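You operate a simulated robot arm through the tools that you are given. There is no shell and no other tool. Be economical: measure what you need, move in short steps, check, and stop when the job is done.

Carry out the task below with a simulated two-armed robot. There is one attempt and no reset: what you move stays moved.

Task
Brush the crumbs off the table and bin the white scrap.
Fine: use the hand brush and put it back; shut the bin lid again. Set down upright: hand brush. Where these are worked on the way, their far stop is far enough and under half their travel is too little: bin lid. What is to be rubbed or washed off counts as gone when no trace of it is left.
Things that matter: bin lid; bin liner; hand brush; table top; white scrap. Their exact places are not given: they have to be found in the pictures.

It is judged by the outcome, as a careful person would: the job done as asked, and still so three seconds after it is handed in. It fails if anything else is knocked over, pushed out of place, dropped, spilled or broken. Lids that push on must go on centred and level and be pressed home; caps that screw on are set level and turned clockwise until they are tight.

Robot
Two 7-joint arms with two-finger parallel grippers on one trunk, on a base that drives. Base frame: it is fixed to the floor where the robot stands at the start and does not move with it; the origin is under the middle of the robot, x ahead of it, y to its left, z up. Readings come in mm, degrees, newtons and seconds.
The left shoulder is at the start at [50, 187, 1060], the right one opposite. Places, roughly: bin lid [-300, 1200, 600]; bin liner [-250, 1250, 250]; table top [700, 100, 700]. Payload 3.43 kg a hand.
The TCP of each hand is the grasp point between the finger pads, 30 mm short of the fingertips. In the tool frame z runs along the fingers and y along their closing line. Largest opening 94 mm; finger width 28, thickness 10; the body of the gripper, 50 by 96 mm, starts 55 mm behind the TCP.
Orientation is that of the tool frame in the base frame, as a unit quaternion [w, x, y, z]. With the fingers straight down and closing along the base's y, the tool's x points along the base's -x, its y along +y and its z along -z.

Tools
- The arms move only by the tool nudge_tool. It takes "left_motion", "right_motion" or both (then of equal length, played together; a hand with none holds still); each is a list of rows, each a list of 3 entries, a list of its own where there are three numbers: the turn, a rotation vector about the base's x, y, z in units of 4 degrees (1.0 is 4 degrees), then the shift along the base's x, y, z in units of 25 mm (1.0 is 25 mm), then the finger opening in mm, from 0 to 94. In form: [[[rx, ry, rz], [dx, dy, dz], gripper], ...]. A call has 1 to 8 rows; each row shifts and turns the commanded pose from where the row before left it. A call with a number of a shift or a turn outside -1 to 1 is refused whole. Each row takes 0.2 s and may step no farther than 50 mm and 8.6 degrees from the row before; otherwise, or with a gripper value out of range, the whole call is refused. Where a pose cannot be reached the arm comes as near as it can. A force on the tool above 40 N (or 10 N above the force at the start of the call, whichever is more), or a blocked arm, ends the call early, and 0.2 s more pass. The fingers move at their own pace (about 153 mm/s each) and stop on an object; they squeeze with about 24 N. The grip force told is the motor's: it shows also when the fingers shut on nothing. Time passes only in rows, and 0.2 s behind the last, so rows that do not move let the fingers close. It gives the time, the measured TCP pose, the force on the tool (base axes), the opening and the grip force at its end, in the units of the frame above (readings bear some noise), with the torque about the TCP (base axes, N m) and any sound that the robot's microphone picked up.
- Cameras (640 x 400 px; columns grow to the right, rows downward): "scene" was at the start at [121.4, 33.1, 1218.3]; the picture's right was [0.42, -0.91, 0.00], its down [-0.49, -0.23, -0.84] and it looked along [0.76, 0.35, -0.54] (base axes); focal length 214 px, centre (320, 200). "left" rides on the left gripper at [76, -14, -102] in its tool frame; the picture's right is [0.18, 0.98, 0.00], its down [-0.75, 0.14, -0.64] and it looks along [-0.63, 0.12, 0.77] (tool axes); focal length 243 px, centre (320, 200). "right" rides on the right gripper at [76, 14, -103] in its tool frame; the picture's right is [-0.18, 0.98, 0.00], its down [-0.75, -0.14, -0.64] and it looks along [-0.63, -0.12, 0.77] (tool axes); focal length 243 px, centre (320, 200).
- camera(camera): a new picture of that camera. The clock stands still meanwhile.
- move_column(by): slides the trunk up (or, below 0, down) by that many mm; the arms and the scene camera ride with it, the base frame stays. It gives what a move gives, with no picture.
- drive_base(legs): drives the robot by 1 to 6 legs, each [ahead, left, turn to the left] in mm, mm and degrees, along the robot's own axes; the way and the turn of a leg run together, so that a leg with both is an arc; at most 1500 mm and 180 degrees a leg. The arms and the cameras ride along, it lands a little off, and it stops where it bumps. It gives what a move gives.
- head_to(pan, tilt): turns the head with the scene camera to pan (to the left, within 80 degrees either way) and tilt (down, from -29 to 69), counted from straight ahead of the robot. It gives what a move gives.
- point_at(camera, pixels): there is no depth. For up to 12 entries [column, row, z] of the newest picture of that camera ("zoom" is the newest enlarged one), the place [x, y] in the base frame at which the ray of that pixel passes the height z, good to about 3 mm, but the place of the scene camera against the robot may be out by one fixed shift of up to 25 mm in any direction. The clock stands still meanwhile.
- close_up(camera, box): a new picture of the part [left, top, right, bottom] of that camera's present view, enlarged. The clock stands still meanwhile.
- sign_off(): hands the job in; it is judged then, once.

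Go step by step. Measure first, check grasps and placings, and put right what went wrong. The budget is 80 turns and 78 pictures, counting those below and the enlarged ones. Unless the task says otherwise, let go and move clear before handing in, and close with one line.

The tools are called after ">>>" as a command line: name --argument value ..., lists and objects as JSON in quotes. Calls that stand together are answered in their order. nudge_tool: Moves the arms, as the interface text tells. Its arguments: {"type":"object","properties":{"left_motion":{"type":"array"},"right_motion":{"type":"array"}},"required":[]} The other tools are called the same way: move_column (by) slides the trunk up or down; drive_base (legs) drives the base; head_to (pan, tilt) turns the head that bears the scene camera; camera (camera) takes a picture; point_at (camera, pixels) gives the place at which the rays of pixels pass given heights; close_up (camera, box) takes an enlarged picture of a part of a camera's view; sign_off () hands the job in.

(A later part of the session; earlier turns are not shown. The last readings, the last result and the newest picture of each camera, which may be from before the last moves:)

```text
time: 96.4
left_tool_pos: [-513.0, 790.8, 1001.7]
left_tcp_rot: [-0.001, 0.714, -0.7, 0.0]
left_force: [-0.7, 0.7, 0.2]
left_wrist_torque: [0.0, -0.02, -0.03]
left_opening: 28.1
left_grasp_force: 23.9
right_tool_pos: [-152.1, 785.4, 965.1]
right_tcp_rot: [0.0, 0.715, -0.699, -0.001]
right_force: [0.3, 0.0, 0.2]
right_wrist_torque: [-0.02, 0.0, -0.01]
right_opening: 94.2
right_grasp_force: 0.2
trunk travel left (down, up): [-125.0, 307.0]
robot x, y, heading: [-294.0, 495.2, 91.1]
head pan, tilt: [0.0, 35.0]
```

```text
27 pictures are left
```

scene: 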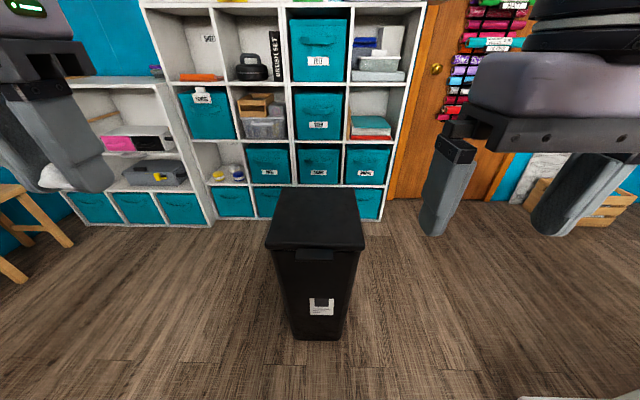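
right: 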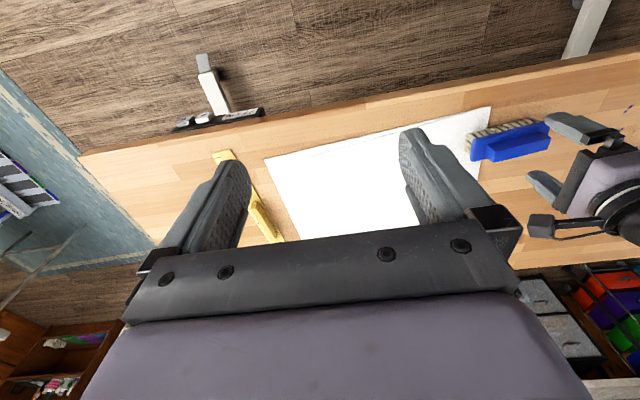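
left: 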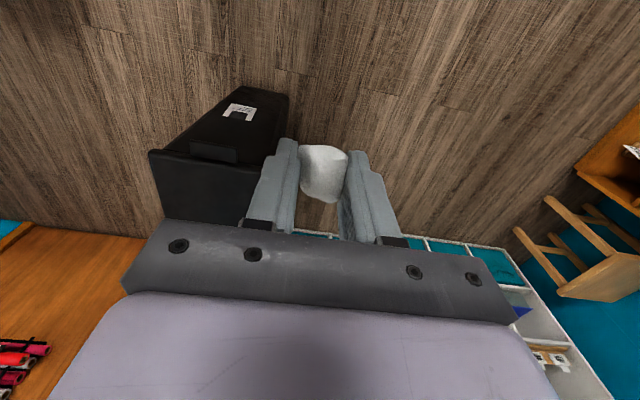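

The bin stands in front with a lip on the lid's front edge near (315,254) in the scene; the hinge must be at the rear. I'll enlarge it and measure.

>>> close_up --camera "scene" --box '[245, 170, 385, 350]'

>>> close_up --camera "left" --box '[130, 70, 310, 240]'

>>> point_at --camera "left" --pixels '[[152, 150, 600], [260, 168, 600], [190, 143, 600], [240, 150, 600], [190, 150, 560], [240, 163, 560], [152, 150, 560], [260, 168, 560], [180, 135, 0], [285, 92, 0]]'

>>> point_at --camera "scene" --pixels '[[268, 248, 600], [363, 250, 600], [280, 188, 600], [355, 188, 600], [268, 248, 560], [363, 250, 560], [293, 338, 0], [342, 338, 0]]'

```text
2.22 times, centred on (315, 260) of scene
```

zoom: 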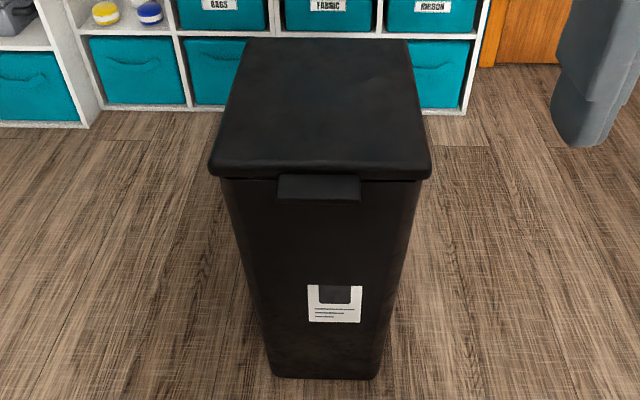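

```text
2.35 times, centred on (220, 155) of left
```

zoom: 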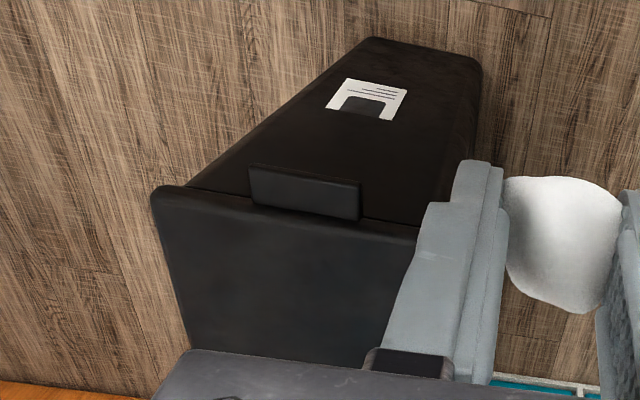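

```text
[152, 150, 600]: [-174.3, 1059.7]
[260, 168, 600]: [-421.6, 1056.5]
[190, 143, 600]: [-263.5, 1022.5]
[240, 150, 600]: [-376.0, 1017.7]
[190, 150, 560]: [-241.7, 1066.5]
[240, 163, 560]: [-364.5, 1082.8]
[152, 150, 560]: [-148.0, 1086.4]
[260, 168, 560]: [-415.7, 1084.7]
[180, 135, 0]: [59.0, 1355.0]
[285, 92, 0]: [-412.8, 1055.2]
```

```text
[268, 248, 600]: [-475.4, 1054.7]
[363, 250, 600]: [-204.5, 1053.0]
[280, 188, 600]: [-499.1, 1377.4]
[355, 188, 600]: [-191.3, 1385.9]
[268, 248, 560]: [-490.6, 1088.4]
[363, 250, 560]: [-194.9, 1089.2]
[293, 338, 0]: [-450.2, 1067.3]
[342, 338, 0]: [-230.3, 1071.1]
```

The finger hides the lid's far corner in the left view, so I'll take the right camera to triangulate the tab and the lid height.

>>> close_up --camera "right" --box '[320, 60, 600, 235]'

>>> point_at --camera "left" --pixels '[[148.7, 150.9, 600], [148.7, 150.9, 650], [190.4, 140, 600], [190.4, 140, 650], [237, 148.7, 600], [237, 148.7, 650], [190, 155, 600], [190, 155, 650]]'

```text
2.29 times, centred on (460, 148) of right
```

zoom: 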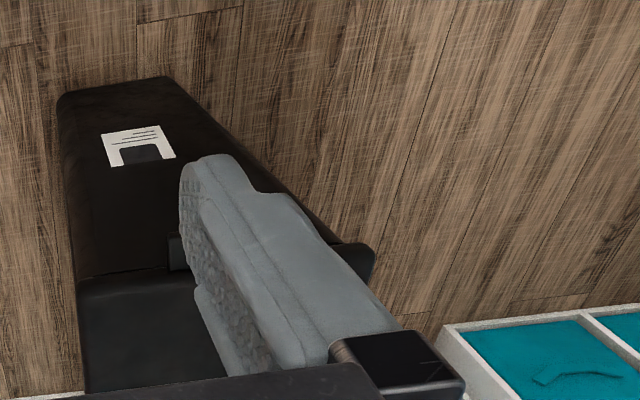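

```text
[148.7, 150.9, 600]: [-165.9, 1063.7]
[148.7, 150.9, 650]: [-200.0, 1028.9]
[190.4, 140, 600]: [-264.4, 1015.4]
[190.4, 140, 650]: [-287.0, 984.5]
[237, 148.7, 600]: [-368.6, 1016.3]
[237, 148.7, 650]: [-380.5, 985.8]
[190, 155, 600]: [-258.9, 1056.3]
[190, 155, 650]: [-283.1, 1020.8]
```

>>> point_at --camera "right" --pixels '[[353.7, 184.3, 600], [353.7, 184.3, 650], [482.7, 169.9, 600], [482.7, 169.9, 650], [393.5, 164.2, 600], [393.5, 164.2, 650], [394.4, 178.6, 600], [394.4, 178.6, 650]]'

```text
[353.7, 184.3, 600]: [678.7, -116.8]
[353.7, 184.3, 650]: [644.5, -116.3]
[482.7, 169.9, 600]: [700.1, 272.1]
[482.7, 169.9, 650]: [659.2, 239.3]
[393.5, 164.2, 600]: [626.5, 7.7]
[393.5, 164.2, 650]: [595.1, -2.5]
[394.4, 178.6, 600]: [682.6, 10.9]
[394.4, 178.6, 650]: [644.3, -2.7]
```

That used the old full picture; the enlarged one is addressed as "zoom".

>>> point_at --camera "zoom" --pixels '[[77, 283, 600], [77, 283, 650], [372, 250, 600], [372, 250, 650], [168, 237, 600], [168, 237, 650], [170, 270, 600], [170, 270, 650]]'

```text
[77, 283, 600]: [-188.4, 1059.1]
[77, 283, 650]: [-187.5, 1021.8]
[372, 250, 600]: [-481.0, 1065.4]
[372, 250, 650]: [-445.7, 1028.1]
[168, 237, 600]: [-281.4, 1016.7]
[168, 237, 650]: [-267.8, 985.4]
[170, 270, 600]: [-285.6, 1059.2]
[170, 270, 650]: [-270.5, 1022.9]
```

Triangulating: lid front edge at y≈1038, z≈632, lid spans x −458…−188, hinge near y≈1350; the tab is x −374…−275, sticking out to y≈1001 at z≈625. I'll drive closer and bring the right hand, pitched forward, low in front of the tab.

>>> drive_base --legs '[[125, 36, -1]]'

>>> nudge_tool --right_motion '[[[1, 0, 0], [-0.3, 0, -1], 40], [[1, 0, 0], [-0.3, 0, -1], 40], [[1, 0, 0], [-0.3, 0, -1], 40], [[1, 0, 0], [-0.3, 0, -1], 40], [[1, 0, 0], [-0.3, 0, -1], 40], [[1, 0, 0], [-0.3, 0, -1], 40], [[1, 0, 0], [-0.3, 0, -1], 40], [[1, 0, 0], [-0.3, 0, -1], 40]]'

>>> nudge_tool --right_motion '[[[1, 0, 0], [-0.3, 0, -1], 40], [[1, 0, 0], [-0.3, 0, -1], 40], [[1, 0, 0], [-0.3, 0, -1], 40], [[1, 0, 0], [-0.3, 0, -1], 40], [[1, 0, 0], [-0.3, 0, -1], 40], [[1, 0, 0], [-0.3, 0, -1], 40], [[1, 0, 0], [-0.3, 0, -1], 40]]'

>>> camera --camera "right"

>>> camera --camera "scene"

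```text
time: 97.7
left_tool_pos: [-547.1, 918.8, 1001.4]
left_tcp_rot: [-0.001, 0.709, -0.705, 0.001]
left_force: [-0.2, 0.9, 0.0]
left_wrist_torque: [0.01, 0.0, 0.0]
left_opening: 28.1
left_grasp_force: 23.6
right_tool_pos: [-186.1, 909.5, 964.3]
right_tcp_rot: [0.002, 0.71, -0.704, 0.0]
right_force: [0.3, -0.1, 0.1]
right_wrist_torque: [0.03, 0.0, 0.03]
right_opening: 93.8
right_grasp_force: 0.0
trunk travel left (down, up): [-125.0, 307.0]
robot x, y, heading: [-333.0, 616.5, 91.0]
head pan, tilt: [0.0, 35.0]
```

```text
time: 99.5
left_tool_pos: [-547.5, 920.0, 1001.7]
left_tcp_rot: [-0.001, 0.709, -0.705, 0.0]
left_force: [-0.2, -0.7, -1.0]
left_wrist_torque: [0.0, -0.01, 0.01]
left_opening: 28.2
left_grasp_force: 24.1
right_tool_pos: [-250.3, 912.4, 764.7]
right_tcp_rot: [-0.196, 0.682, -0.677, -0.194]
right_force: [0.7, -0.7, 0.0]
right_wrist_torque: [-0.02, -0.02, -0.04]
right_opening: 39.9
right_grasp_force: 0.0
right hand out of reach, approached as far as the arm can: row 8
trunk travel left (down, up): [-125.0, 307.0]
robot x, y, heading: [-336.3, 618.3, 90.5]
head pan, tilt: [0.0, 35.0]
```

```text
time: 101.3
left_tool_pos: [-548.6, 920.9, 1001.4]
left_tcp_rot: [-0.001, 0.709, -0.705, 0.001]
left_force: [0.5, -0.1, -0.6]
left_wrist_torque: [0.03, 0.02, 0.03]
left_opening: 28.1
left_grasp_force: 24.4
right_tool_pos: [-294.2, 943.8, 593.6]
right_tcp_rot: [0.392, -0.581, 0.614, 0.363]
right_force: [0.7, -0.6, -0.5]
right_wrist_torque: [-0.03, 0.02, 0.0]
right_opening: 39.6
right_grasp_force: 0.1
trunk travel left (down, up): [-125.0, 307.0]
robot x, y, heading: [-336.5, 615.8, 90.4]
head pan, tilt: [0.0, 35.0]
stopped in row 7 (right hand): the arm was blocked; the commanded pose is now the measured one
```

```text
23 pictures are left
```

right: 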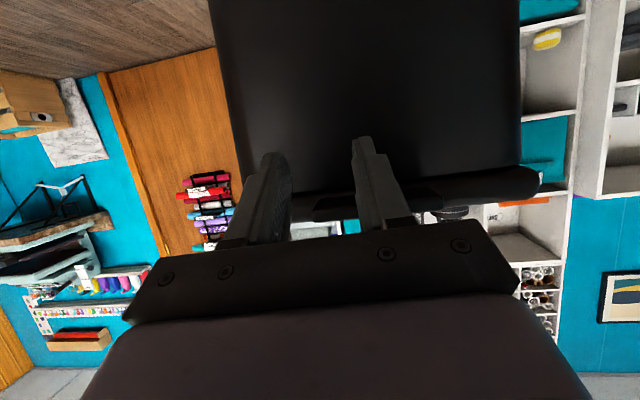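

```text
22 pictures are left
```

scene: 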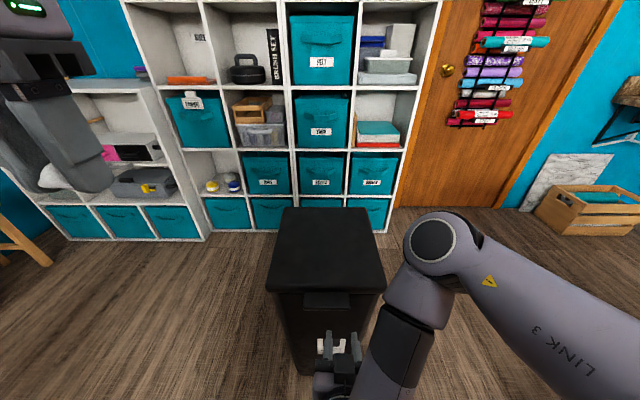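

The right hand is now at (−294,944,594), pitched 25° below horizontal, in front of and below the tab. I'll shift it to x≈−320 and forward under the tab.

>>> nudge_tool --right_motion '[[[0, 0, 0], [-0.5, 0.3, 0], 40], [[0, 0, 0], [-0.5, 0.6, 0], 40], [[0, 0, 0], [0, 0.6, 0], 40], [[0, 0, 0], [0, 0.6, 0], 40], [[0, 0, 0], [0, 0, 0], 40]]'

>>> camera --camera "right"

>>> close_up --camera "scene" --box '[250, 190, 450, 400]'

```text
time: 102.5
left_tool_pos: [-548.0, 919.6, 1002.2]
left_tcp_rot: [-0.001, 0.708, -0.706, 0.001]
left_force: [-0.2, -0.5, 0.4]
left_wrist_torque: [0.0, 0.04, -0.01]
left_opening: 28.2
left_grasp_force: 24.4
right_tool_pos: [-319.7, 994.9, 592.9]
right_tcp_rot: [0.391, -0.581, 0.615, 0.362]
right_force: [0.2, -0.8, -0.2]
right_wrist_torque: [0.0, -0.01, -0.01]
right_opening: 39.9
right_grasp_force: 0.0
trunk travel left (down, up): [-125.0, 307.0]
robot x, y, heading: [-332.0, 618.8, 90.5]
head pan, tilt: [0.0, 35.0]
```

```text
21 pictures are left
```

right: 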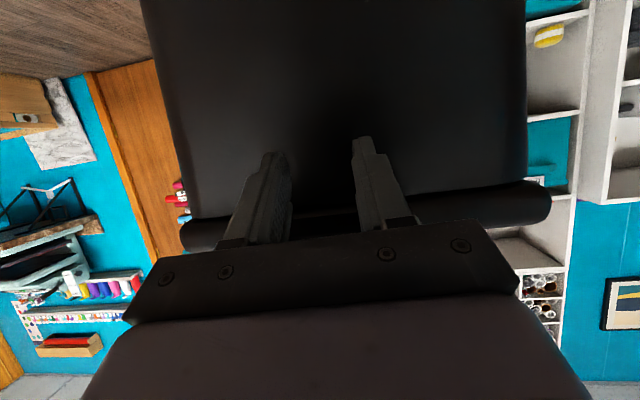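

```text
1.90 times, centred on (350, 295) of scene
```

zoom: 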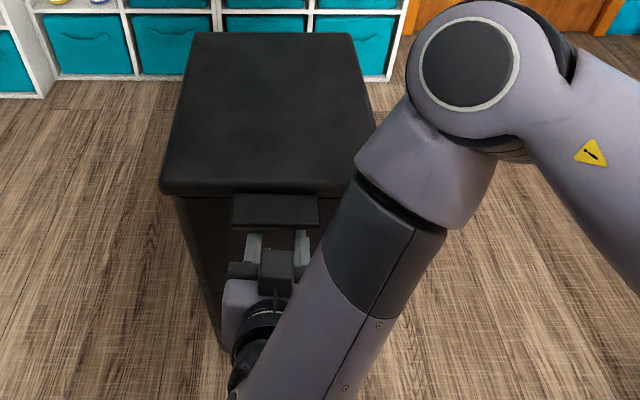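

Both fingers are under the tab. Lifting gently straight up.

>>> nudge_tool --right_motion '[[[0, 0, 0], [0, 0, 0.6], 40], [[0, 0, 0], [0, 0, 0.6], 40], [[0, 0, 0], [0, 0, 0.8], 40], [[0, 0, 0], [0, 0, 0.8], 40]]'

>>> close_up --camera "scene" --box '[250, 190, 450, 400]'

```text
time: 103.5
left_tool_pos: [-547.9, 919.9, 1000.7]
left_tcp_rot: [-0.001, 0.709, -0.705, 0.001]
left_force: [0.2, 0.2, -1.1]
left_wrist_torque: [0.01, 0.01, 0.02]
left_opening: 28.2
left_grasp_force: 23.7
right_tool_pos: [-320.2, 996.2, 663.4]
right_tcp_rot: [0.391, -0.581, 0.615, 0.362]
right_force: [-1.1, -0.1, -0.9]
right_wrist_torque: [0.03, -0.02, 0.05]
right_opening: 40.2
right_grasp_force: 0.6
trunk travel left (down, up): [-125.0, 307.0]
robot x, y, heading: [-331.2, 616.0, 90.3]
head pan, tilt: [0.0, 35.0]
```

```text
1.90 times, centred on (350, 295) of scene
```

zoom: 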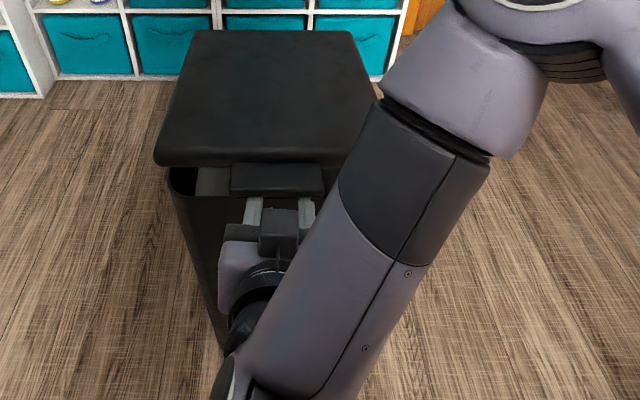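

The lid is rising on the fingers with light force. I'll follow the hinge arc upward.

>>> nudge_tool --right_motion '[[[0, 0, 0], [0, 0.15, 0.9], 40], [[0, 0, 0], [0, 0.2, 0.9], 40], [[0, 0, 0], [0, 0.27, 0.88], 40], [[0, 0, 0], [0, 0.33, 0.86], 40], [[0, 0, 0], [0, 0.4, 0.83], 40], [[0, 0, 0], [0, 0.45, 0.8], 40], [[0, 0, 0], [0, 0.5, 0.77], 40], [[0, 0, 0], [0, 0.55, 0.73], 40]]'

>>> camera --camera "scene"

```text
time: 105.3
left_tool_pos: [-547.6, 919.8, 1001.8]
left_tcp_rot: [0.0, 0.709, -0.705, 0.001]
left_force: [0.3, -0.1, -0.6]
left_wrist_torque: [0.02, 0.02, 0.04]
left_opening: 28.0
left_grasp_force: 24.4
right_tool_pos: [-318.8, 1068.7, 831.6]
right_tcp_rot: [0.392, -0.581, 0.615, 0.362]
right_force: [0.3, -0.6, -0.7]
right_wrist_torque: [-0.02, -0.04, -0.03]
right_opening: 39.9
right_grasp_force: 0.0
trunk travel left (down, up): [-125.0, 307.0]
robot x, y, heading: [-335.8, 615.9, 90.2]
head pan, tilt: [0.0, 35.0]
```

```text
18 pictures are left
```

scene: 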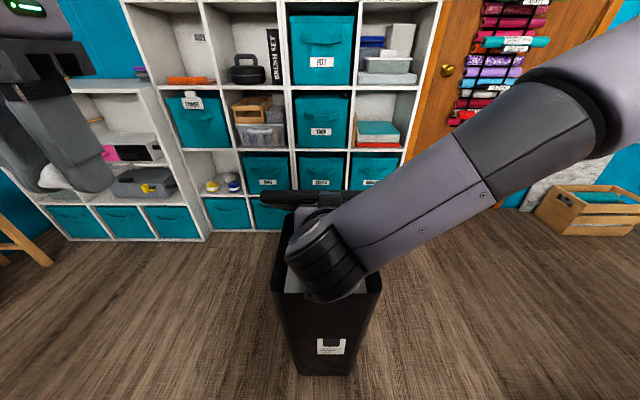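

The lid is well up. Continuing the arc to about 70–90°.

>>> nudge_tool --right_motion '[[[0, 0, 0], [0, 0.6, 0.69], 40], [[0, 0, 0], [0, 0.65, 0.65], 40], [[0, 0, 0], [0, 0.69, 0.6], 40], [[0, 0, 0], [0, 0.73, 0.55], 40], [[0, 0, 0], [0, 0.77, 0.5], 40], [[0, 0, 0], [0, 0.8, 0.44], 40], [[0, 0, 0], [0, 0.83, 0.39], 40], [[0, 0, 0], [0, 0.86, 0.33], 40]]'

>>> camera --camera "scene"

```text
time: 107.1
left_tool_pos: [-547.5, 919.6, 1001.1]
left_tcp_rot: [0.0, 0.709, -0.705, 0.0]
left_force: [-0.1, 0.4, -0.4]
left_wrist_torque: [0.0, -0.01, -0.02]
left_opening: 28.1
left_grasp_force: 23.7
right_tool_pos: [-321.2, 1214.9, 933.6]
right_tcp_rot: [0.392, -0.58, 0.615, 0.362]
right_force: [-0.4, -0.1, -0.3]
right_wrist_torque: [-0.04, -0.01, -0.01]
right_opening: 40.1
right_grasp_force: 0.2
trunk travel left (down, up): [-125.0, 307.0]
robot x, y, heading: [-334.2, 616.7, 90.6]
head pan, tilt: [0.0, 35.0]
```

```text
17 pictures are left
```

scene: 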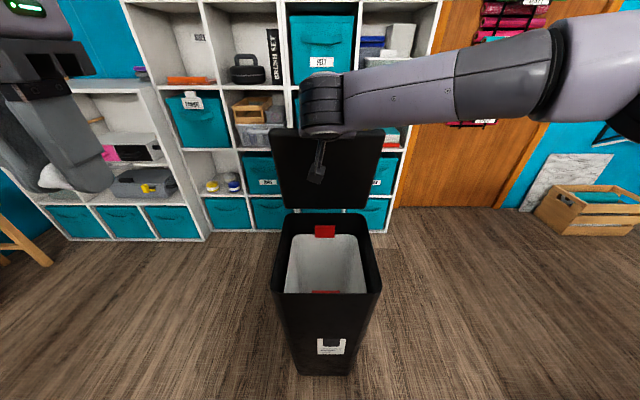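

The lid stands steep and the white liner is visible. I'll push a little farther to its stop.

>>> nudge_tool --right_motion '[[[0, 0, 0], [0, 0.7, 0.2], 40], [[0, 0, 0], [0, 0.7, 0.12], 40], [[0, 0, 0], [0, 0.7, 0.05], 40], [[0, 0, 0], [0, 0.7, 0], 40], [[0, 0, 0], [0, 0.5, 0], 40]]'

>>> camera --camera "scene"

```text
time: 108.3
left_tool_pos: [-547.6, 919.8, 1001.2]
left_tcp_rot: [0.0, 0.709, -0.706, 0.001]
left_force: [0.1, -0.7, 0.4]
left_wrist_torque: [0.0, 0.01, 0.01]
left_opening: 28.1
left_grasp_force: 23.6
right_tool_pos: [-319.7, 1297.5, 942.5]
right_tcp_rot: [0.392, -0.581, 0.615, 0.362]
right_force: [-0.2, -0.3, -0.6]
right_wrist_torque: [-0.02, 0.02, 0.03]
right_opening: 39.8
right_grasp_force: 0.1
trunk travel left (down, up): [-125.0, 307.0]
robot x, y, heading: [-334.2, 614.5, 90.6]
head pan, tilt: [0.0, 35.0]
```

```text
16 pictures are left
```

scene: 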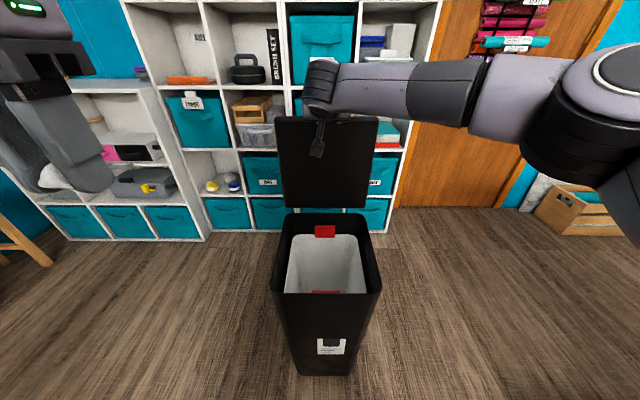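

Still no resistance; I'll push 40 mm more with force watch, then draw back a bit and see whether the lid stays.

>>> nudge_tool --right_motion '[[[0, 0, 0], [0, 0.5, 0], 40], [[0, 0, 0], [0, 0.5, -0.05], 40], [[0, 0, 0], [0, 0.4, -0.05], 40], [[0, 0, 0], [0, 0.2, 0], 40]]'

>>> nudge_tool --right_motion '[[[0, 0, 0], [0, -0.5, 0], 40], [[0, 0, 0], [0, -0.8, 0], 40], [[0, 0, 0], [0, -0.8, 0], 40], [[0, 0, 0], [0, 0, 0], 40], [[0, 0, 0], [0, 0, 0], 40]]'

>>> camera --camera "scene"

```text
time: 109.3
left_tool_pos: [-548.5, 919.4, 1001.5]
left_tcp_rot: [-0.001, 0.709, -0.705, 0.001]
left_force: [-0.4, 0.4, -0.3]
left_wrist_torque: [0.0, 0.02, 0.02]
left_opening: 28.0
left_grasp_force: 24.0
right_tool_pos: [-320.2, 1336.6, 940.4]
right_tcp_rot: [0.392, -0.58, 0.616, 0.362]
right_force: [1.0, 0.1, -0.5]
right_wrist_torque: [-0.01, -0.01, -0.01]
right_opening: 40.0
right_grasp_force: 0.0
trunk travel left (down, up): [-125.0, 307.0]
robot x, y, heading: [-336.6, 614.9, 90.5]
head pan, tilt: [0.0, 35.0]
```

```text
time: 110.5
left_tool_pos: [-548.1, 919.3, 1000.8]
left_tcp_rot: [-0.001, 0.709, -0.705, 0.001]
left_force: [0.3, 0.1, -0.7]
left_wrist_torque: [0.0, 0.02, -0.03]
left_opening: 28.1
left_grasp_force: 24.4
right_tool_pos: [-321.1, 1286.1, 940.9]
right_tcp_rot: [0.393, -0.58, 0.615, 0.363]
right_force: [0.4, 0.0, 0.1]
right_wrist_torque: [-0.01, 0.0, 0.0]
right_opening: 39.8
right_grasp_force: 0.1
trunk travel left (down, up): [-125.0, 307.0]
robot x, y, heading: [-335.9, 616.5, 90.7]
head pan, tilt: [0.0, 35.0]
```

```text
15 pictures are left
```

scene: 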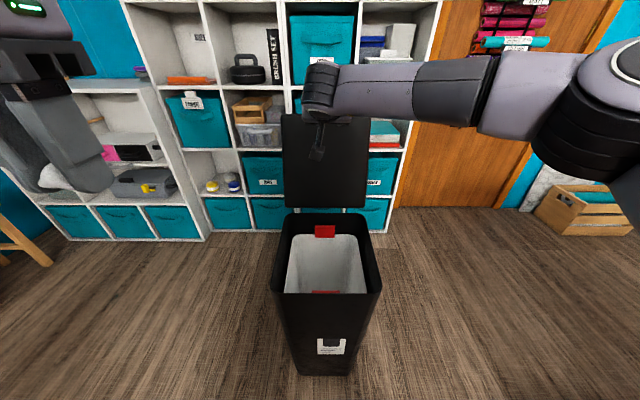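

The lid stays open by itself. Withdrawing the right hand to the side, then driving 120 mm ahead for the left hand to reach over the liner.

>>> nudge_tool --right_motion '[[[0, 0, 0], [0, -1, 0], 40], [[0, 0, 0], [0, -1, 0], 40], [[0, 0, 0], [0, -1, 0], 40], [[0, 0, 0], [0.3, -1, 0], 40], [[0, 0, 0], [0.8, -1, 0], 40], [[0, 0, 0], [0.8, -1, 0], 40], [[0, 0, 0], [0.8, -1, 0], 40], [[0, 0, 0], [0.8, -1, 0], 40]]'

>>> nudge_tool --right_motion '[[[0, 0, 0], [0.8, -1, 0], 40], [[0, 0, 0], [0.8, -1, 0], 40], [[0, 0, 0], [0.8, -1, 0], 40], [[0, 0, 0], [0.8, -1, 0], 40]]'

>>> drive_base --legs '[[120, 0, 0]]'

>>> nudge_tool --left_motion '[[[0, 0, 0], [0.9, 0.4, -0.4], 0], [[0, 0, 0], [0.9, 0.6, -0.4], 0], [[0, 0, 0], [0.9, 0.6, -0.4], 0], [[0, 0, 0], [0.9, 0.7, -0.4], 0], [[0, 0, 0], [0.9, 0.7, -0.4], 0], [[0, 0, 0], [0.9, 0.7, -0.4], 0], [[0, 0, 0], [0.9, 0.7, -0.4], 0], [[0, 0, 0], [0.9, 0.7, -0.4], 0]]'

>>> camera --camera "left"

>>> camera --camera "scene"

```text
time: 112.3
left_tool_pos: [-547.4, 918.7, 1001.8]
left_tcp_rot: [0.0, 0.709, -0.705, 0.001]
left_force: [0.2, -0.3, 0.0]
left_wrist_torque: [-0.02, -0.03, 0.04]
left_opening: 28.3
left_grasp_force: 23.6
right_tool_pos: [-233.9, 1085.5, 940.3]
right_tcp_rot: [0.393, -0.579, 0.615, 0.362]
right_force: [0.3, 0.2, 0.1]
right_wrist_torque: [0.01, -0.02, -0.02]
right_opening: 39.9
right_grasp_force: 0.0
trunk travel left (down, up): [-125.0, 307.0]
robot x, y, heading: [-333.8, 613.0, 90.7]
head pan, tilt: [0.0, 35.0]
```

```text
time: 113.3
left_tool_pos: [-548.7, 919.2, 1001.1]
left_tcp_rot: [0.0, 0.709, -0.705, 0.0]
left_force: [0.0, 0.3, -0.7]
left_wrist_torque: [0.02, 0.0, 0.0]
left_opening: 28.1
left_grasp_force: 24.1
right_tool_pos: [-161.2, 998.4, 951.1]
right_tcp_rot: [0.392, -0.58, 0.616, 0.361]
right_force: [-0.4, 0.1, -0.6]
right_wrist_torque: [-0.03, 0.02, -0.03]
right_opening: 40.0
right_grasp_force: 0.0
right hand out of reach, approached as far as the arm can: row 4
trunk travel left (down, up): [-125.0, 307.0]
robot x, y, heading: [-335.1, 616.0, 90.5]
head pan, tilt: [0.0, 35.0]
```

```text
time: 114.6
left_tool_pos: [-548.4, 1026.2, 1000.3]
left_tcp_rot: [0.0, 0.71, -0.705, 0.002]
left_force: [0.2, 0.1, 0.7]
left_wrist_torque: [-0.04, 0.03, 0.01]
left_opening: 27.9
left_grasp_force: 24.2
right_tool_pos: [-161.9, 1104.3, 951.7]
right_tcp_rot: [0.391, -0.581, 0.616, 0.362]
right_force: [-0.2, -0.3, 0.6]
right_wrist_torque: [0.01, 0.03, 0.03]
right_opening: 40.1
right_grasp_force: 0.0
trunk travel left (down, up): [-125.0, 307.0]
robot x, y, heading: [-334.4, 725.6, 90.6]
head pan, tilt: [0.0, 35.0]
stopped in leg 1: the robot was blocked; the commanded pose is now the measured one
```

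```text
time: 116.4
left_tool_pos: [-481.0, 1075.0, 970.8]
left_tcp_rot: [-0.001, 0.71, -0.704, 0.001]
left_force: [-0.4, -1.1, -0.4]
left_wrist_torque: [0.02, 0.0, 0.03]
left_opening: 28.0
left_grasp_force: 23.8
left hand out of reach, approached as far as the arm can: row 4, 5, 6, 7, 8
right_tool_pos: [-162.3, 1104.9, 951.4]
right_tcp_rot: [0.392, -0.58, 0.616, 0.361]
right_force: [0.8, -0.4, 0.7]
right_wrist_torque: [0.03, 0.0, -0.02]
right_opening: 40.0
right_grasp_force: 0.1
trunk travel left (down, up): [-125.0, 307.0]
robot x, y, heading: [-337.6, 724.5, 90.5]
head pan, tilt: [0.0, 35.0]
```

```text
14 pictures are left
```

left: 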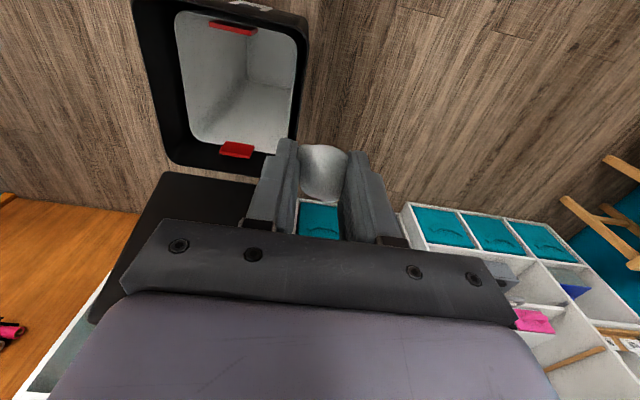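

```text
13 pictures are left
```

scene: 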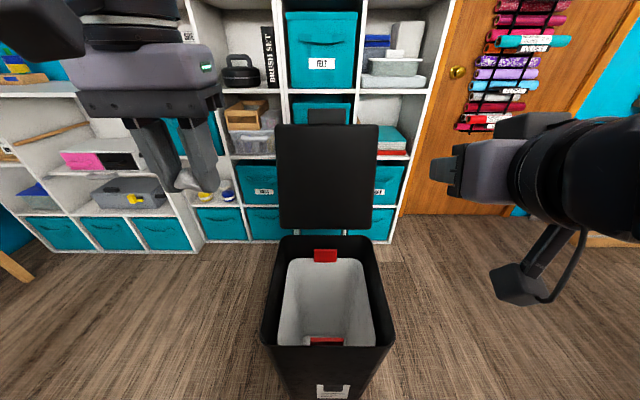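

The drive stopped at a bump at y≈725 (probably against the bin), and the left hand can't come farther inward. I'll back off 15 mm, slide the base 170 mm right so the bin is in front of the left arm.

>>> drive_base --legs '[[-15, 0, 0], [0, -165, 0]]'

>>> nudge_tool --left_motion '[[[0, 0, 0], [0, 0.6, -0.6], 0], [[0, 0, 0], [0, 0.6, -0.6], 0], [[0, 0, 0], [0, 0.6, -0.6], 0], [[0, 0, 0], [0, 0.6, -0.6], 0], [[0, 0, 0], [0, 0.6, -0.6], 0]]'

>>> camera --camera "left"

```text
time: 118.8
left_tool_pos: [-314.9, 1061.1, 969.2]
left_tcp_rot: [-0.002, 0.71, -0.704, 0.002]
left_force: [-1.0, -0.1, -0.2]
left_wrist_torque: [0.0, 0.02, -0.01]
left_opening: 28.3
left_grasp_force: 24.2
right_tool_pos: [4.0, 1090.4, 950.8]
right_tcp_rot: [0.391, -0.58, 0.616, 0.361]
right_force: [0.5, 0.0, 1.0]
right_wrist_torque: [-0.02, 0.02, -0.02]
right_opening: 39.9
right_grasp_force: 0.0
trunk travel left (down, up): [-125.0, 307.0]
robot x, y, heading: [-172.9, 708.2, 90.5]
head pan, tilt: [0.0, 35.0]
```

```text
time: 120.0
left_tool_pos: [-333.9, 1140.7, 902.7]
left_tcp_rot: [-0.003, 0.71, -0.704, 0.002]
left_force: [0.0, 0.7, -0.3]
left_wrist_torque: [0.0, 0.02, -0.01]
left_opening: 28.1
left_grasp_force: 23.8
left hand out of reach, approached as far as the arm can: row 2, 3, 5
right_tool_pos: [3.5, 1090.9, 951.7]
right_tcp_rot: [0.391, -0.58, 0.616, 0.361]
right_force: [0.1, 0.2, 0.8]
right_wrist_torque: [0.01, -0.01, 0.01]
right_opening: 40.0
right_grasp_force: 0.0
trunk travel left (down, up): [-125.0, 307.0]
robot x, y, heading: [-174.0, 709.4, 90.4]
head pan, tilt: [0.0, 35.0]
```

```text
12 pictures are left
```

left: 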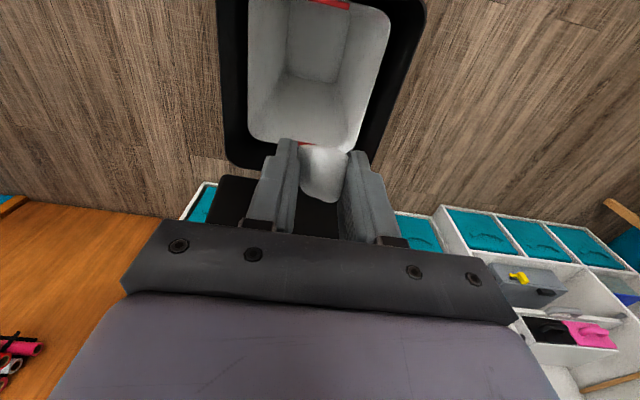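

The point straight below the hand at rim height projects to about (320,70), well inside the liner's opening. Lowering 150 mm and letting go.

>>> nudge_tool --left_motion '[[[0, 0, 0], [0, 0, -1], 0], [[0, 0, 0], [0, 0, -1], 0], [[0, 0, 0], [0, 0, -1], 0], [[0, 0, 0], [0, 0, -1], 0], [[0, 0, 0], [0, 0, -1], 0], [[0, 0, 0], [0, 0, -1], 0], [[0, 0, 0], [0, 0, 0], 0]]'

>>> camera --camera "left"

```text
time: 121.6
left_tool_pos: [-332.2, 1141.2, 751.6]
left_tcp_rot: [-0.001, 0.71, -0.705, 0.001]
left_force: [0.4, -0.5, 0.5]
left_wrist_torque: [0.04, -0.01, 0.01]
left_opening: 28.1
left_grasp_force: 23.7
right_tool_pos: [3.6, 1090.1, 951.5]
right_tcp_rot: [0.392, -0.58, 0.616, 0.362]
right_force: [-0.4, -0.5, 1.0]
right_wrist_torque: [0.02, 0.02, 0.03]
right_opening: 40.0
right_grasp_force: 0.1
trunk travel left (down, up): [-125.0, 307.0]
robot x, y, heading: [-169.8, 709.6, 90.4]
head pan, tilt: [0.0, 35.0]
```

```text
11 pictures are left
```

left: 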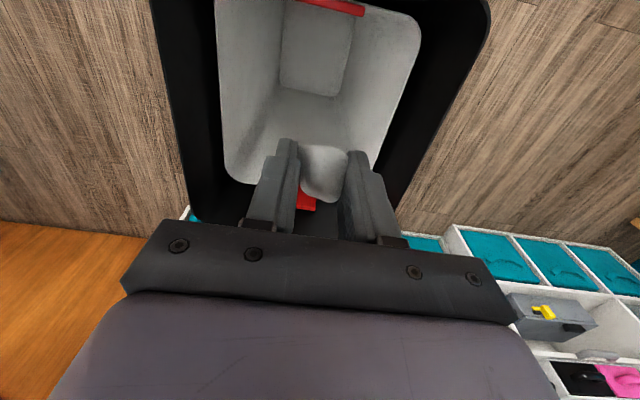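

Below the hand is (320,109), in the middle of the liner. Opening, then rising and looking in.

>>> nudge_tool --left_motion '[[[0, 0, 0], [0, 0, 0], 50], [[0, 0, 0], [0, 0, 0], 80], [[0, 0, 0], [0, 0, 0], 80], [[0, 0, 0], [0, 0, 0], 80], [[0, 0, 0], [0, 0, 1], 80], [[0, 0, 0], [0, 0, 1], 80], [[0, 0, 0], [0, 0, 1], 80], [[0, 0, 0], [0, 0, 1], 80]]'

>>> nudge_tool --left_motion '[[[0, 0, 0], [0, 0, 1], 80], [[0, 0, 0], [0, 0, 1], 80], [[0, 0, 0], [0, -0.8, 0.8], 80], [[0, 0, 0], [0, -1, 0], 80], [[0, 0, 0], [0, -1, 0], 80], [[0, 0, 0], [0, -1, 0], 80], [[0, 0, 0], [-0.5, -1, 0], 80]]'

>>> camera --camera "left"

```text
time: 123.4
left_tool_pos: [-332.8, 1139.9, 854.1]
left_tcp_rot: [-0.001, 0.709, -0.705, 0.001]
left_force: [0.2, 0.1, -0.5]
left_wrist_torque: [0.01, 0.0, 0.02]
left_opening: 79.6
left_grasp_force: 0.1
right_tool_pos: [4.8, 1090.1, 951.0]
right_tcp_rot: [0.391, -0.58, 0.616, 0.361]
right_force: [-0.7, -1.7, 0.4]
right_wrist_torque: [-0.02, 0.0, 0.0]
right_opening: 40.0
right_grasp_force: 0.0
trunk travel left (down, up): [-125.0, 307.0]
robot x, y, heading: [-169.8, 706.5, 90.7]
head pan, tilt: [0.0, 35.0]
```

```text
time: 125.0
left_tool_pos: [-346.1, 1019.0, 920.1]
left_tcp_rot: [-0.001, 0.71, -0.704, 0.003]
left_force: [0.0, -0.7, -0.8]
left_wrist_torque: [-0.01, -0.05, 0.02]
left_opening: 79.8
left_grasp_force: 0.0
right_tool_pos: [3.2, 1090.6, 952.2]
right_tcp_rot: [0.392, -0.58, 0.616, 0.362]
right_force: [-0.3, -0.7, -0.1]
right_wrist_torque: [-0.01, 0.0, 0.0]
right_opening: 40.0
right_grasp_force: 0.0
trunk travel left (down, up): [-125.0, 307.0]
robot x, y, heading: [-171.5, 710.1, 90.5]
head pan, tilt: [0.0, 35.0]
```

```text
10 pictures are left
```

left: 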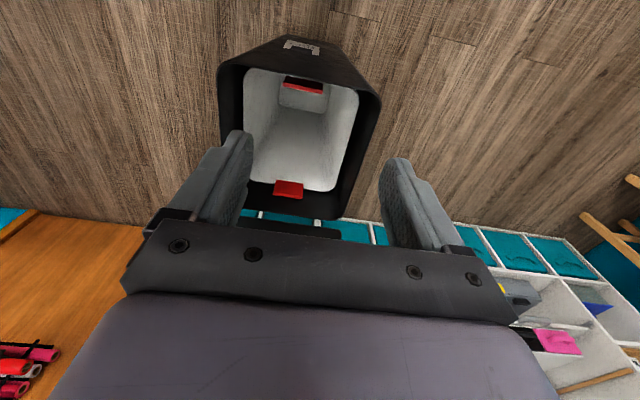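

Nothing lies on the floor beside the bin; I'll enlarge the inside of the liner to see the scrap.

>>> close_up --camera "left" --box '[225, 60, 375, 210]'

>>> camera --camera "scene"

```text
2.67 times, centred on (300, 135) of left
```

zoom: 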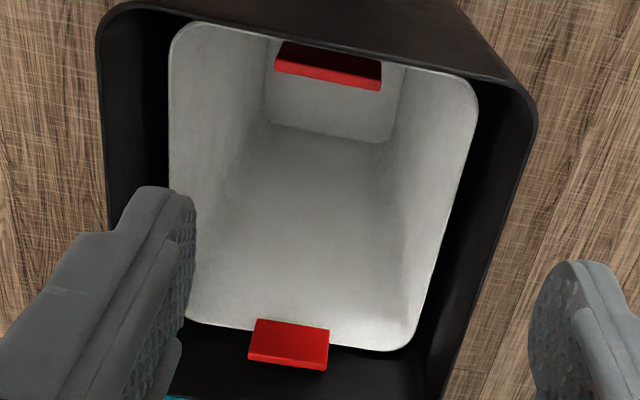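

```text
8 pictures are left
```

scene: 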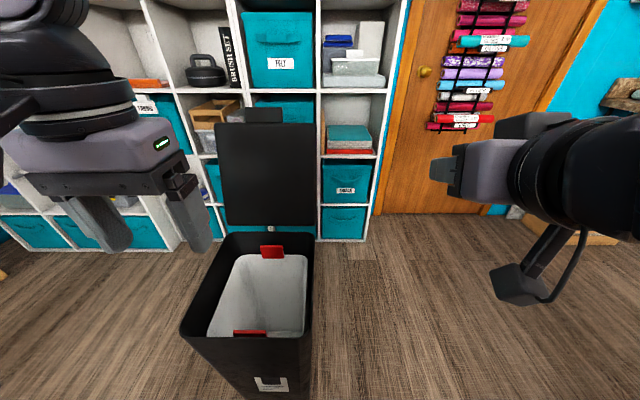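

The scrap went into the liner (the front of the floor is hidden by the wall, and nothing lies outside). The lid leans back past vertical, so to close it I must reach behind it; I'll measure the shelf front and the lid's top edge.

>>> point_at --camera "scene" --pixels '[[345, 240, 0], [366, 241, 0], [217, 123, 900], [314, 122, 900], [265, 108, 930], [314, 122, 940], [227, 226, 640], [314, 229, 640], [375, 215, 0]]'

>>> close_up --camera "scene" --box '[190, 90, 380, 260]'

```text
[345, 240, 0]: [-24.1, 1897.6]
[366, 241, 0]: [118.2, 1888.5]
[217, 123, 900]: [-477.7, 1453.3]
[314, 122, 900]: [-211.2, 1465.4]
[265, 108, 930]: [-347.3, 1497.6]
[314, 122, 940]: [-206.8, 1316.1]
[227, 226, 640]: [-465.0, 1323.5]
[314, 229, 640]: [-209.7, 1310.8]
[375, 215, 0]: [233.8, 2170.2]
```

```text
2.35 times, centred on (285, 175) of scene
```

zoom: 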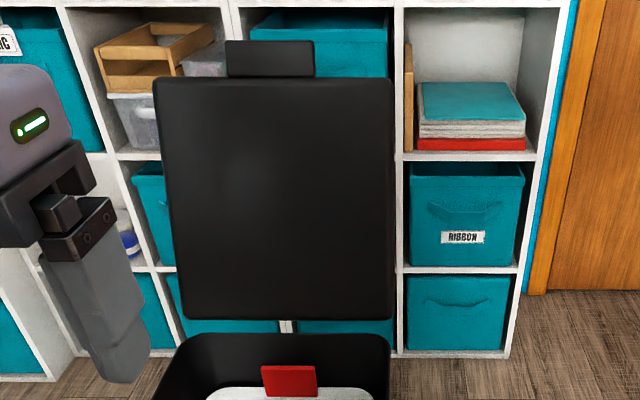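

The shelf front is at y≈1890, so there's ample room behind the lid, which leans to about (1455,905) at its top. I'll go around the bin's left side: back up, drive left, then forward, keeping both hands high.

>>> drive_base --legs '[[-50, 0, -0.5], [0, 660, 0]]'

>>> drive_base --legs '[[250, 0, 0]]'

>>> camera --camera "scene"

```text
time: 131.9
left_tool_pos: [-1016.2, 970.4, 921.1]
left_tcp_rot: [-0.001, 0.709, -0.705, 0.002]
left_force: [0.0, 1.3, 0.2]
left_wrist_torque: [0.0, 0.02, -0.02]
left_opening: 80.3
left_grasp_force: 0.0
right_tool_pos: [-665.3, 1040.5, 950.8]
right_tcp_rot: [0.392, -0.579, 0.617, 0.361]
right_force: [0.1, -0.3, -0.4]
right_wrist_torque: [-0.01, -0.01, 0.01]
right_opening: 40.2
right_grasp_force: 0.1
trunk travel left (down, up): [-125.0, 307.0]
robot x, y, heading: [-842.6, 663.7, 90.4]
head pan, tilt: [0.0, 35.0]
```

```text
time: 133.7
left_tool_pos: [-1016.0, 1223.1, 920.0]
left_tcp_rot: [-0.001, 0.708, -0.706, 0.001]
left_force: [-0.5, 0.3, -0.1]
left_wrist_torque: [0.0, -0.01, -0.01]
left_opening: 80.1
left_grasp_force: 0.1
right_tool_pos: [-665.4, 1290.2, 950.6]
right_tcp_rot: [0.393, -0.578, 0.618, 0.36]
right_force: [0.2, 0.3, -0.2]
right_wrist_torque: [-0.03, -0.01, -0.02]
right_opening: 40.1
right_grasp_force: 0.0
trunk travel left (down, up): [-125.0, 307.0]
robot x, y, heading: [-843.8, 909.6, 90.0]
head pan, tilt: [0.0, 35.0]
```

```text
6 pictures are left
```

scene: 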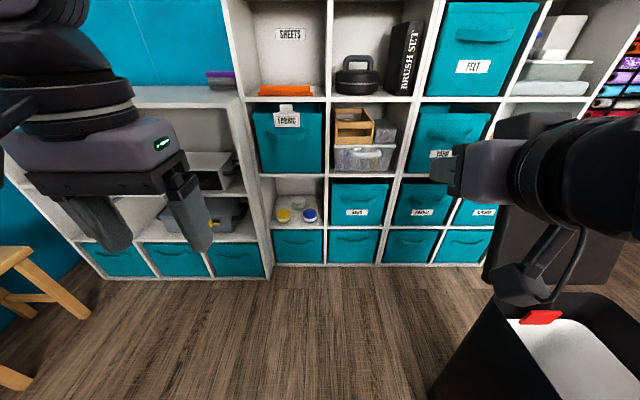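

The way is clear. Forward 240 mm more, then turn the right tool to point down with the fingers closed.

>>> drive_base --legs '[[240, 0, 0]]'

>>> nudge_tool --right_motion '[[[-1, 0, 0], [0, 0, 0.4], 0], [[-1, 0, 0], [0, 0, 0.4], 0], [[-1, 0, 0], [0, 0, 0.4], 0], [[-1, 0, 0], [0, 0, 0.4], 0], [[-1, 0, 0], [0, 0, 0], 0], [[-1, 0, 0], [0, 0, 0], 0], [[-1, 0, 0], [0, 0, 0], 0], [[-1, 0, 0], [0, 0, 0], 0]]'

>>> nudge_tool --right_motion '[[[-1, 0, 0], [0, 0, 0], 0], [[-1, 0, 0], [0, 0, 0], 0], [[-1, 0, 0], [0, 0, 0], 0], [[-1, 0, 0], [0, 0, 0], 0], [[-1, 0, 0], [0, 0, 0], 0], [[-1, 0, 0], [0, 0, 0], 0], [[-1, 0, 0], [0, 0, 0], 0]]'

```text
time: 135.5
left_tool_pos: [-1013.5, 1456.5, 920.3]
left_tcp_rot: [0.001, -0.706, 0.708, -0.001]
left_force: [0.6, 0.5, 0.2]
left_wrist_torque: [0.04, 0.02, -0.03]
left_opening: 80.1
left_grasp_force: 0.0
right_tool_pos: [-663.0, 1525.7, 951.3]
right_tcp_rot: [0.394, -0.577, 0.619, 0.36]
right_force: [0.0, 0.4, -0.6]
right_wrist_torque: [-0.01, 0.02, -0.01]
right_opening: 40.2
right_grasp_force: 0.1
trunk travel left (down, up): [-125.0, 307.0]
robot x, y, heading: [-840.1, 1146.7, 89.7]
head pan, tilt: [0.0, 35.0]
```

```text
time: 137.3
left_tool_pos: [-1014.2, 1456.8, 921.0]
left_tcp_rot: [0.001, -0.707, 0.707, 0.0]
left_force: [-0.2, 0.2, -0.5]
left_wrist_torque: [0.0, -0.03, -0.01]
left_opening: 80.0
left_grasp_force: 0.0
right_tool_pos: [-663.8, 1525.6, 991.6]
right_tcp_rot: [0.219, -0.663, 0.694, 0.175]
right_force: [0.2, -0.2, -0.1]
right_wrist_torque: [0.03, 0.0, 0.0]
right_opening: 0.0
right_grasp_force: 23.8
trunk travel left (down, up): [-125.0, 307.0]
robot x, y, heading: [-839.0, 1144.0, 89.6]
head pan, tilt: [0.0, 35.0]
```

```text
time: 138.9
left_tool_pos: [-1013.8, 1457.5, 920.8]
left_tcp_rot: [0.001, -0.706, 0.708, -0.001]
left_force: [-0.1, -1.1, 0.9]
left_wrist_torque: [0.0, 0.02, -0.01]
left_opening: 79.7
left_grasp_force: 0.1
right_tool_pos: [-662.7, 1524.0, 992.0]
right_tcp_rot: [0.053, -0.696, 0.716, 0.001]
right_force: [0.9, -1.0, 0.1]
right_wrist_torque: [0.01, -0.02, 0.0]
right_opening: 0.0
right_grasp_force: 24.4
trunk travel left (down, up): [-125.0, 307.0]
robot x, y, heading: [-843.6, 1143.1, 89.8]
head pan, tilt: [0.0, 35.0]
```

Tool points down. Moving it across above and behind the lid's left edge (x≈−440), then down behind it.

>>> nudge_tool --right_motion '[[[0, 0, 0], [1, 0, 0], 0], [[0, 0, 0], [1, 0, 0], 0], [[0, 0, 0], [1, 0, 0], 0], [[0, 0, 0], [1, 0, 0], 0], [[0, 0, 0], [1, 0, 0], 0], [[0, 0, 0], [1, 0, 0], 0], [[0, 0, 0], [1, 0, 0], 0], [[0, 0, 0], [1, 0, 0], 0]]'

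>>> nudge_tool --right_motion '[[[0, 0, 0], [0.9, 0.2, -0.2], 0], [[0, 0, 0], [0, 0, -0.9], 0], [[0, 0, 0], [0, 0, -0.9], 0], [[0, 0, 0], [0, 0, -0.9], 0], [[0, 0, 0], [0, 0, -0.9], 0], [[0, 0, 0], [0, 0, -0.8], 0], [[0, 0, 0], [0, 0, 0], 0]]'

>>> head_to --pan -45 --tilt 25

>>> camera --camera "scene"

```text
time: 140.7
left_tool_pos: [-1015.4, 1458.4, 920.5]
left_tcp_rot: [0.002, -0.706, 0.708, 0.0]
left_force: [0.0, -0.1, -0.2]
left_wrist_torque: [0.02, 0.0, 0.01]
left_opening: 80.0
left_grasp_force: 0.1
right_tool_pos: [-463.2, 1522.9, 992.4]
right_tcp_rot: [0.053, -0.697, 0.715, 0.001]
right_force: [-0.1, -0.4, -0.7]
right_wrist_torque: [-0.03, 0.01, -0.03]
right_opening: 0.0
right_grasp_force: 24.3
trunk travel left (down, up): [-125.0, 307.0]
robot x, y, heading: [-842.8, 1146.7, 89.9]
head pan, tilt: [0.0, 35.0]
```

```text
time: 142.3
left_tool_pos: [-1014.7, 1456.9, 920.3]
left_tcp_rot: [0.001, -0.706, 0.708, -0.001]
left_force: [-0.4, -0.8, 0.3]
left_wrist_torque: [0.01, -0.01, 0.03]
left_opening: 80.4
left_grasp_force: 0.0
right_tool_pos: [-441.2, 1530.3, 878.5]
right_tcp_rot: [0.053, -0.696, 0.716, 0.001]
right_force: [0.7, -0.2, 0.3]
right_wrist_torque: [-0.02, -0.02, -0.03]
right_opening: 0.0
right_grasp_force: 23.8
trunk travel left (down, up): [-125.0, 307.0]
robot x, y, heading: [-840.4, 1145.3, 89.8]
head pan, tilt: [0.0, 35.0]
```

```text
time: 143.4
left_tool_pos: [-1014.5, 1457.5, 921.2]
left_tcp_rot: [0.001, -0.706, 0.708, -0.001]
left_force: [0.2, -0.3, 0.4]
left_wrist_torque: [0.01, -0.02, -0.01]
left_opening: 79.9
left_grasp_force: 0.2
right_tool_pos: [-440.8, 1528.2, 877.5]
right_tcp_rot: [0.053, -0.697, 0.716, 0.002]
right_force: [-1.2, -0.2, 0.7]
right_wrist_torque: [-0.02, 0.01, -0.01]
right_opening: 0.2
right_grasp_force: 23.9
trunk travel left (down, up): [-125.0, 307.0]
robot x, y, heading: [-840.1, 1146.0, 89.7]
head pan, tilt: [-45.0, 25.0]
```

```text
5 pictures are left
```

scene: 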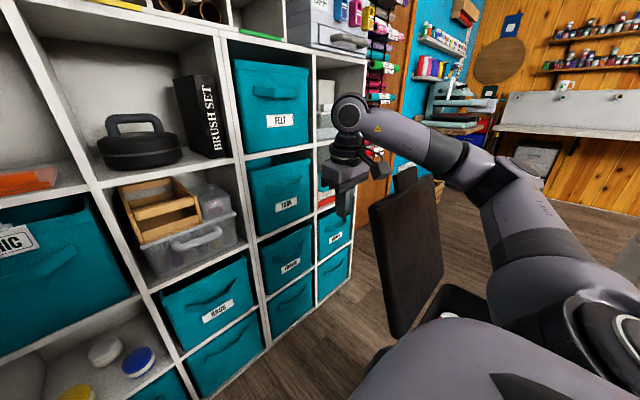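

The hand hangs behind the leaning lid (finger tip (345,218), lid's near top corner (370,208)). Lowering 30 mm more and pulling toward −y.

>>> nudge_tool --right_motion '[[[0, 0, 0], [0, 0, -0.7], 0], [[0, 0, 0], [0, 0, -0.5], 0], [[0, 0, 0], [0, -0.7, 0], 0], [[0, 0, 0], [0, -0.7, 0], 0], [[0, 0, 0], [0, -0.7, 0], 0], [[0, 0, 0], [0, -0.7, 0], 0], [[0, 0, 0], [0, -0.7, 0], 0], [[0, 0, 0], [0, -0.7, 0], 0]]'

>>> nudge_tool --right_motion '[[[0, 0, 0], [0, -0.8, 0.1], 0], [[0, 0, 0], [0, -0.8, 0.1], 0], [[0, 0, 0], [0, -0.8, 0.1], 0], [[0, 0, 0], [0, -0.8, 0], 0]]'

>>> camera --camera "scene"

```text
time: 145.2
left_tool_pos: [-1014.3, 1457.0, 921.8]
left_tcp_rot: [0.001, -0.707, 0.708, -0.001]
left_force: [0.9, 0.1, -0.1]
left_wrist_torque: [-0.02, -0.01, -0.02]
left_opening: 79.8
left_grasp_force: 0.0
right_tool_pos: [-441.4, 1424.4, 846.0]
right_tcp_rot: [0.052, -0.697, 0.716, 0.003]
right_force: [0.7, 0.8, 0.3]
right_wrist_torque: [-0.03, 0.01, 0.02]
right_opening: 0.0
right_grasp_force: 23.9
trunk travel left (down, up): [-125.0, 307.0]
robot x, y, heading: [-842.4, 1142.8, 89.7]
head pan, tilt: [-45.0, 25.0]
```

```text
time: 146.2
left_tool_pos: [-1014.6, 1456.9, 921.5]
left_tcp_rot: [0.001, -0.706, 0.708, -0.001]
left_force: [1.1, -0.5, -0.5]
left_wrist_torque: [-0.02, 0.01, 0.01]
left_opening: 79.7
left_grasp_force: 0.1
right_tool_pos: [-438.8, 1344.5, 856.0]
right_tcp_rot: [0.053, -0.696, 0.716, 0.002]
right_force: [0.1, -0.5, -1.6]
right_wrist_torque: [-0.01, 0.01, -0.03]
right_opening: 0.1
right_grasp_force: 23.9
trunk travel left (down, up): [-125.0, 307.0]
robot x, y, heading: [-848.3, 1146.6, 89.7]
head pan, tilt: [-45.0, 25.0]
```

```text
4 pictures are left
```

scene: 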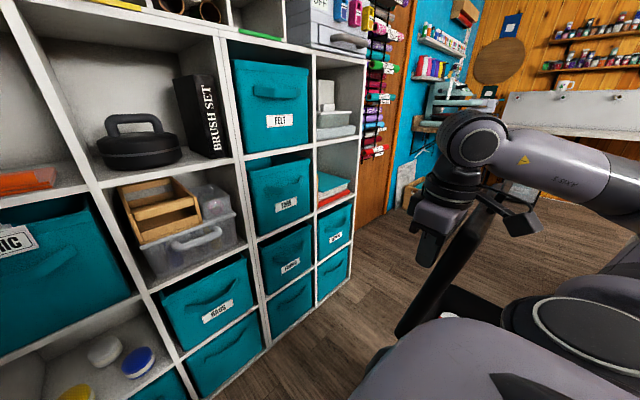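

The lid has come forward past vertical. I'll keep pulling by reversing the base 250 mm.

>>> drive_base --legs '[[-130, 0, 0], [-120, 0, 0]]'

>>> nudge_tool --right_motion '[[[0, 0, 0], [0, 0, -0.8], 0], [[0, 0, 0], [0, 0, -0.8], 0], [[0, 0, 0], [0, 0, -0.8], 0], [[0, 0, 0], [0, 0, -0.8], 0]]'

>>> camera --camera "scene"

```text
time: 148.3
left_tool_pos: [-1015.1, 1209.6, 920.4]
left_tcp_rot: [0.001, -0.706, 0.708, -0.001]
left_force: [-0.4, 0.0, 0.2]
left_wrist_torque: [-0.01, 0.02, -0.03]
left_opening: 79.7
left_grasp_force: 0.1
right_tool_pos: [-440.3, 1097.4, 853.7]
right_tcp_rot: [0.053, -0.695, 0.717, 0.002]
right_force: [-0.5, 0.1, 0.3]
right_wrist_torque: [0.0, -0.01, 0.0]
right_opening: 0.0
right_grasp_force: 23.8
trunk travel left (down, up): [-125.0, 307.0]
robot x, y, heading: [-841.5, 897.7, 89.7]
head pan, tilt: [-45.0, 25.0]
```

```text
time: 149.3
left_tool_pos: [-1014.8, 1209.7, 921.6]
left_tcp_rot: [0.002, -0.706, 0.708, -0.001]
left_force: [0.8, 0.2, -0.2]
left_wrist_torque: [0.01, -0.01, 0.02]
left_opening: 79.8
left_grasp_force: 0.0
right_tool_pos: [-427.6, 1107.5, 780.3]
right_tcp_rot: [0.052, -0.696, 0.716, 0.002]
right_force: [-0.2, 0.6, 0.5]
right_wrist_torque: [0.01, 0.01, -0.01]
right_opening: 0.0
right_grasp_force: 24.2
right hand out of reach, approached as far as the arm can: row 2, 3, 4
trunk travel left (down, up): [-125.0, 307.0]
robot x, y, heading: [-841.5, 898.6, 89.7]
head pan, tilt: [-45.0, 25.0]
```

```text
3 pictures are left
```

scene: 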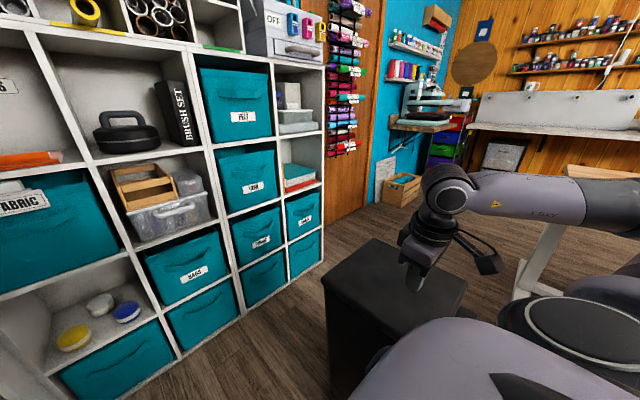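

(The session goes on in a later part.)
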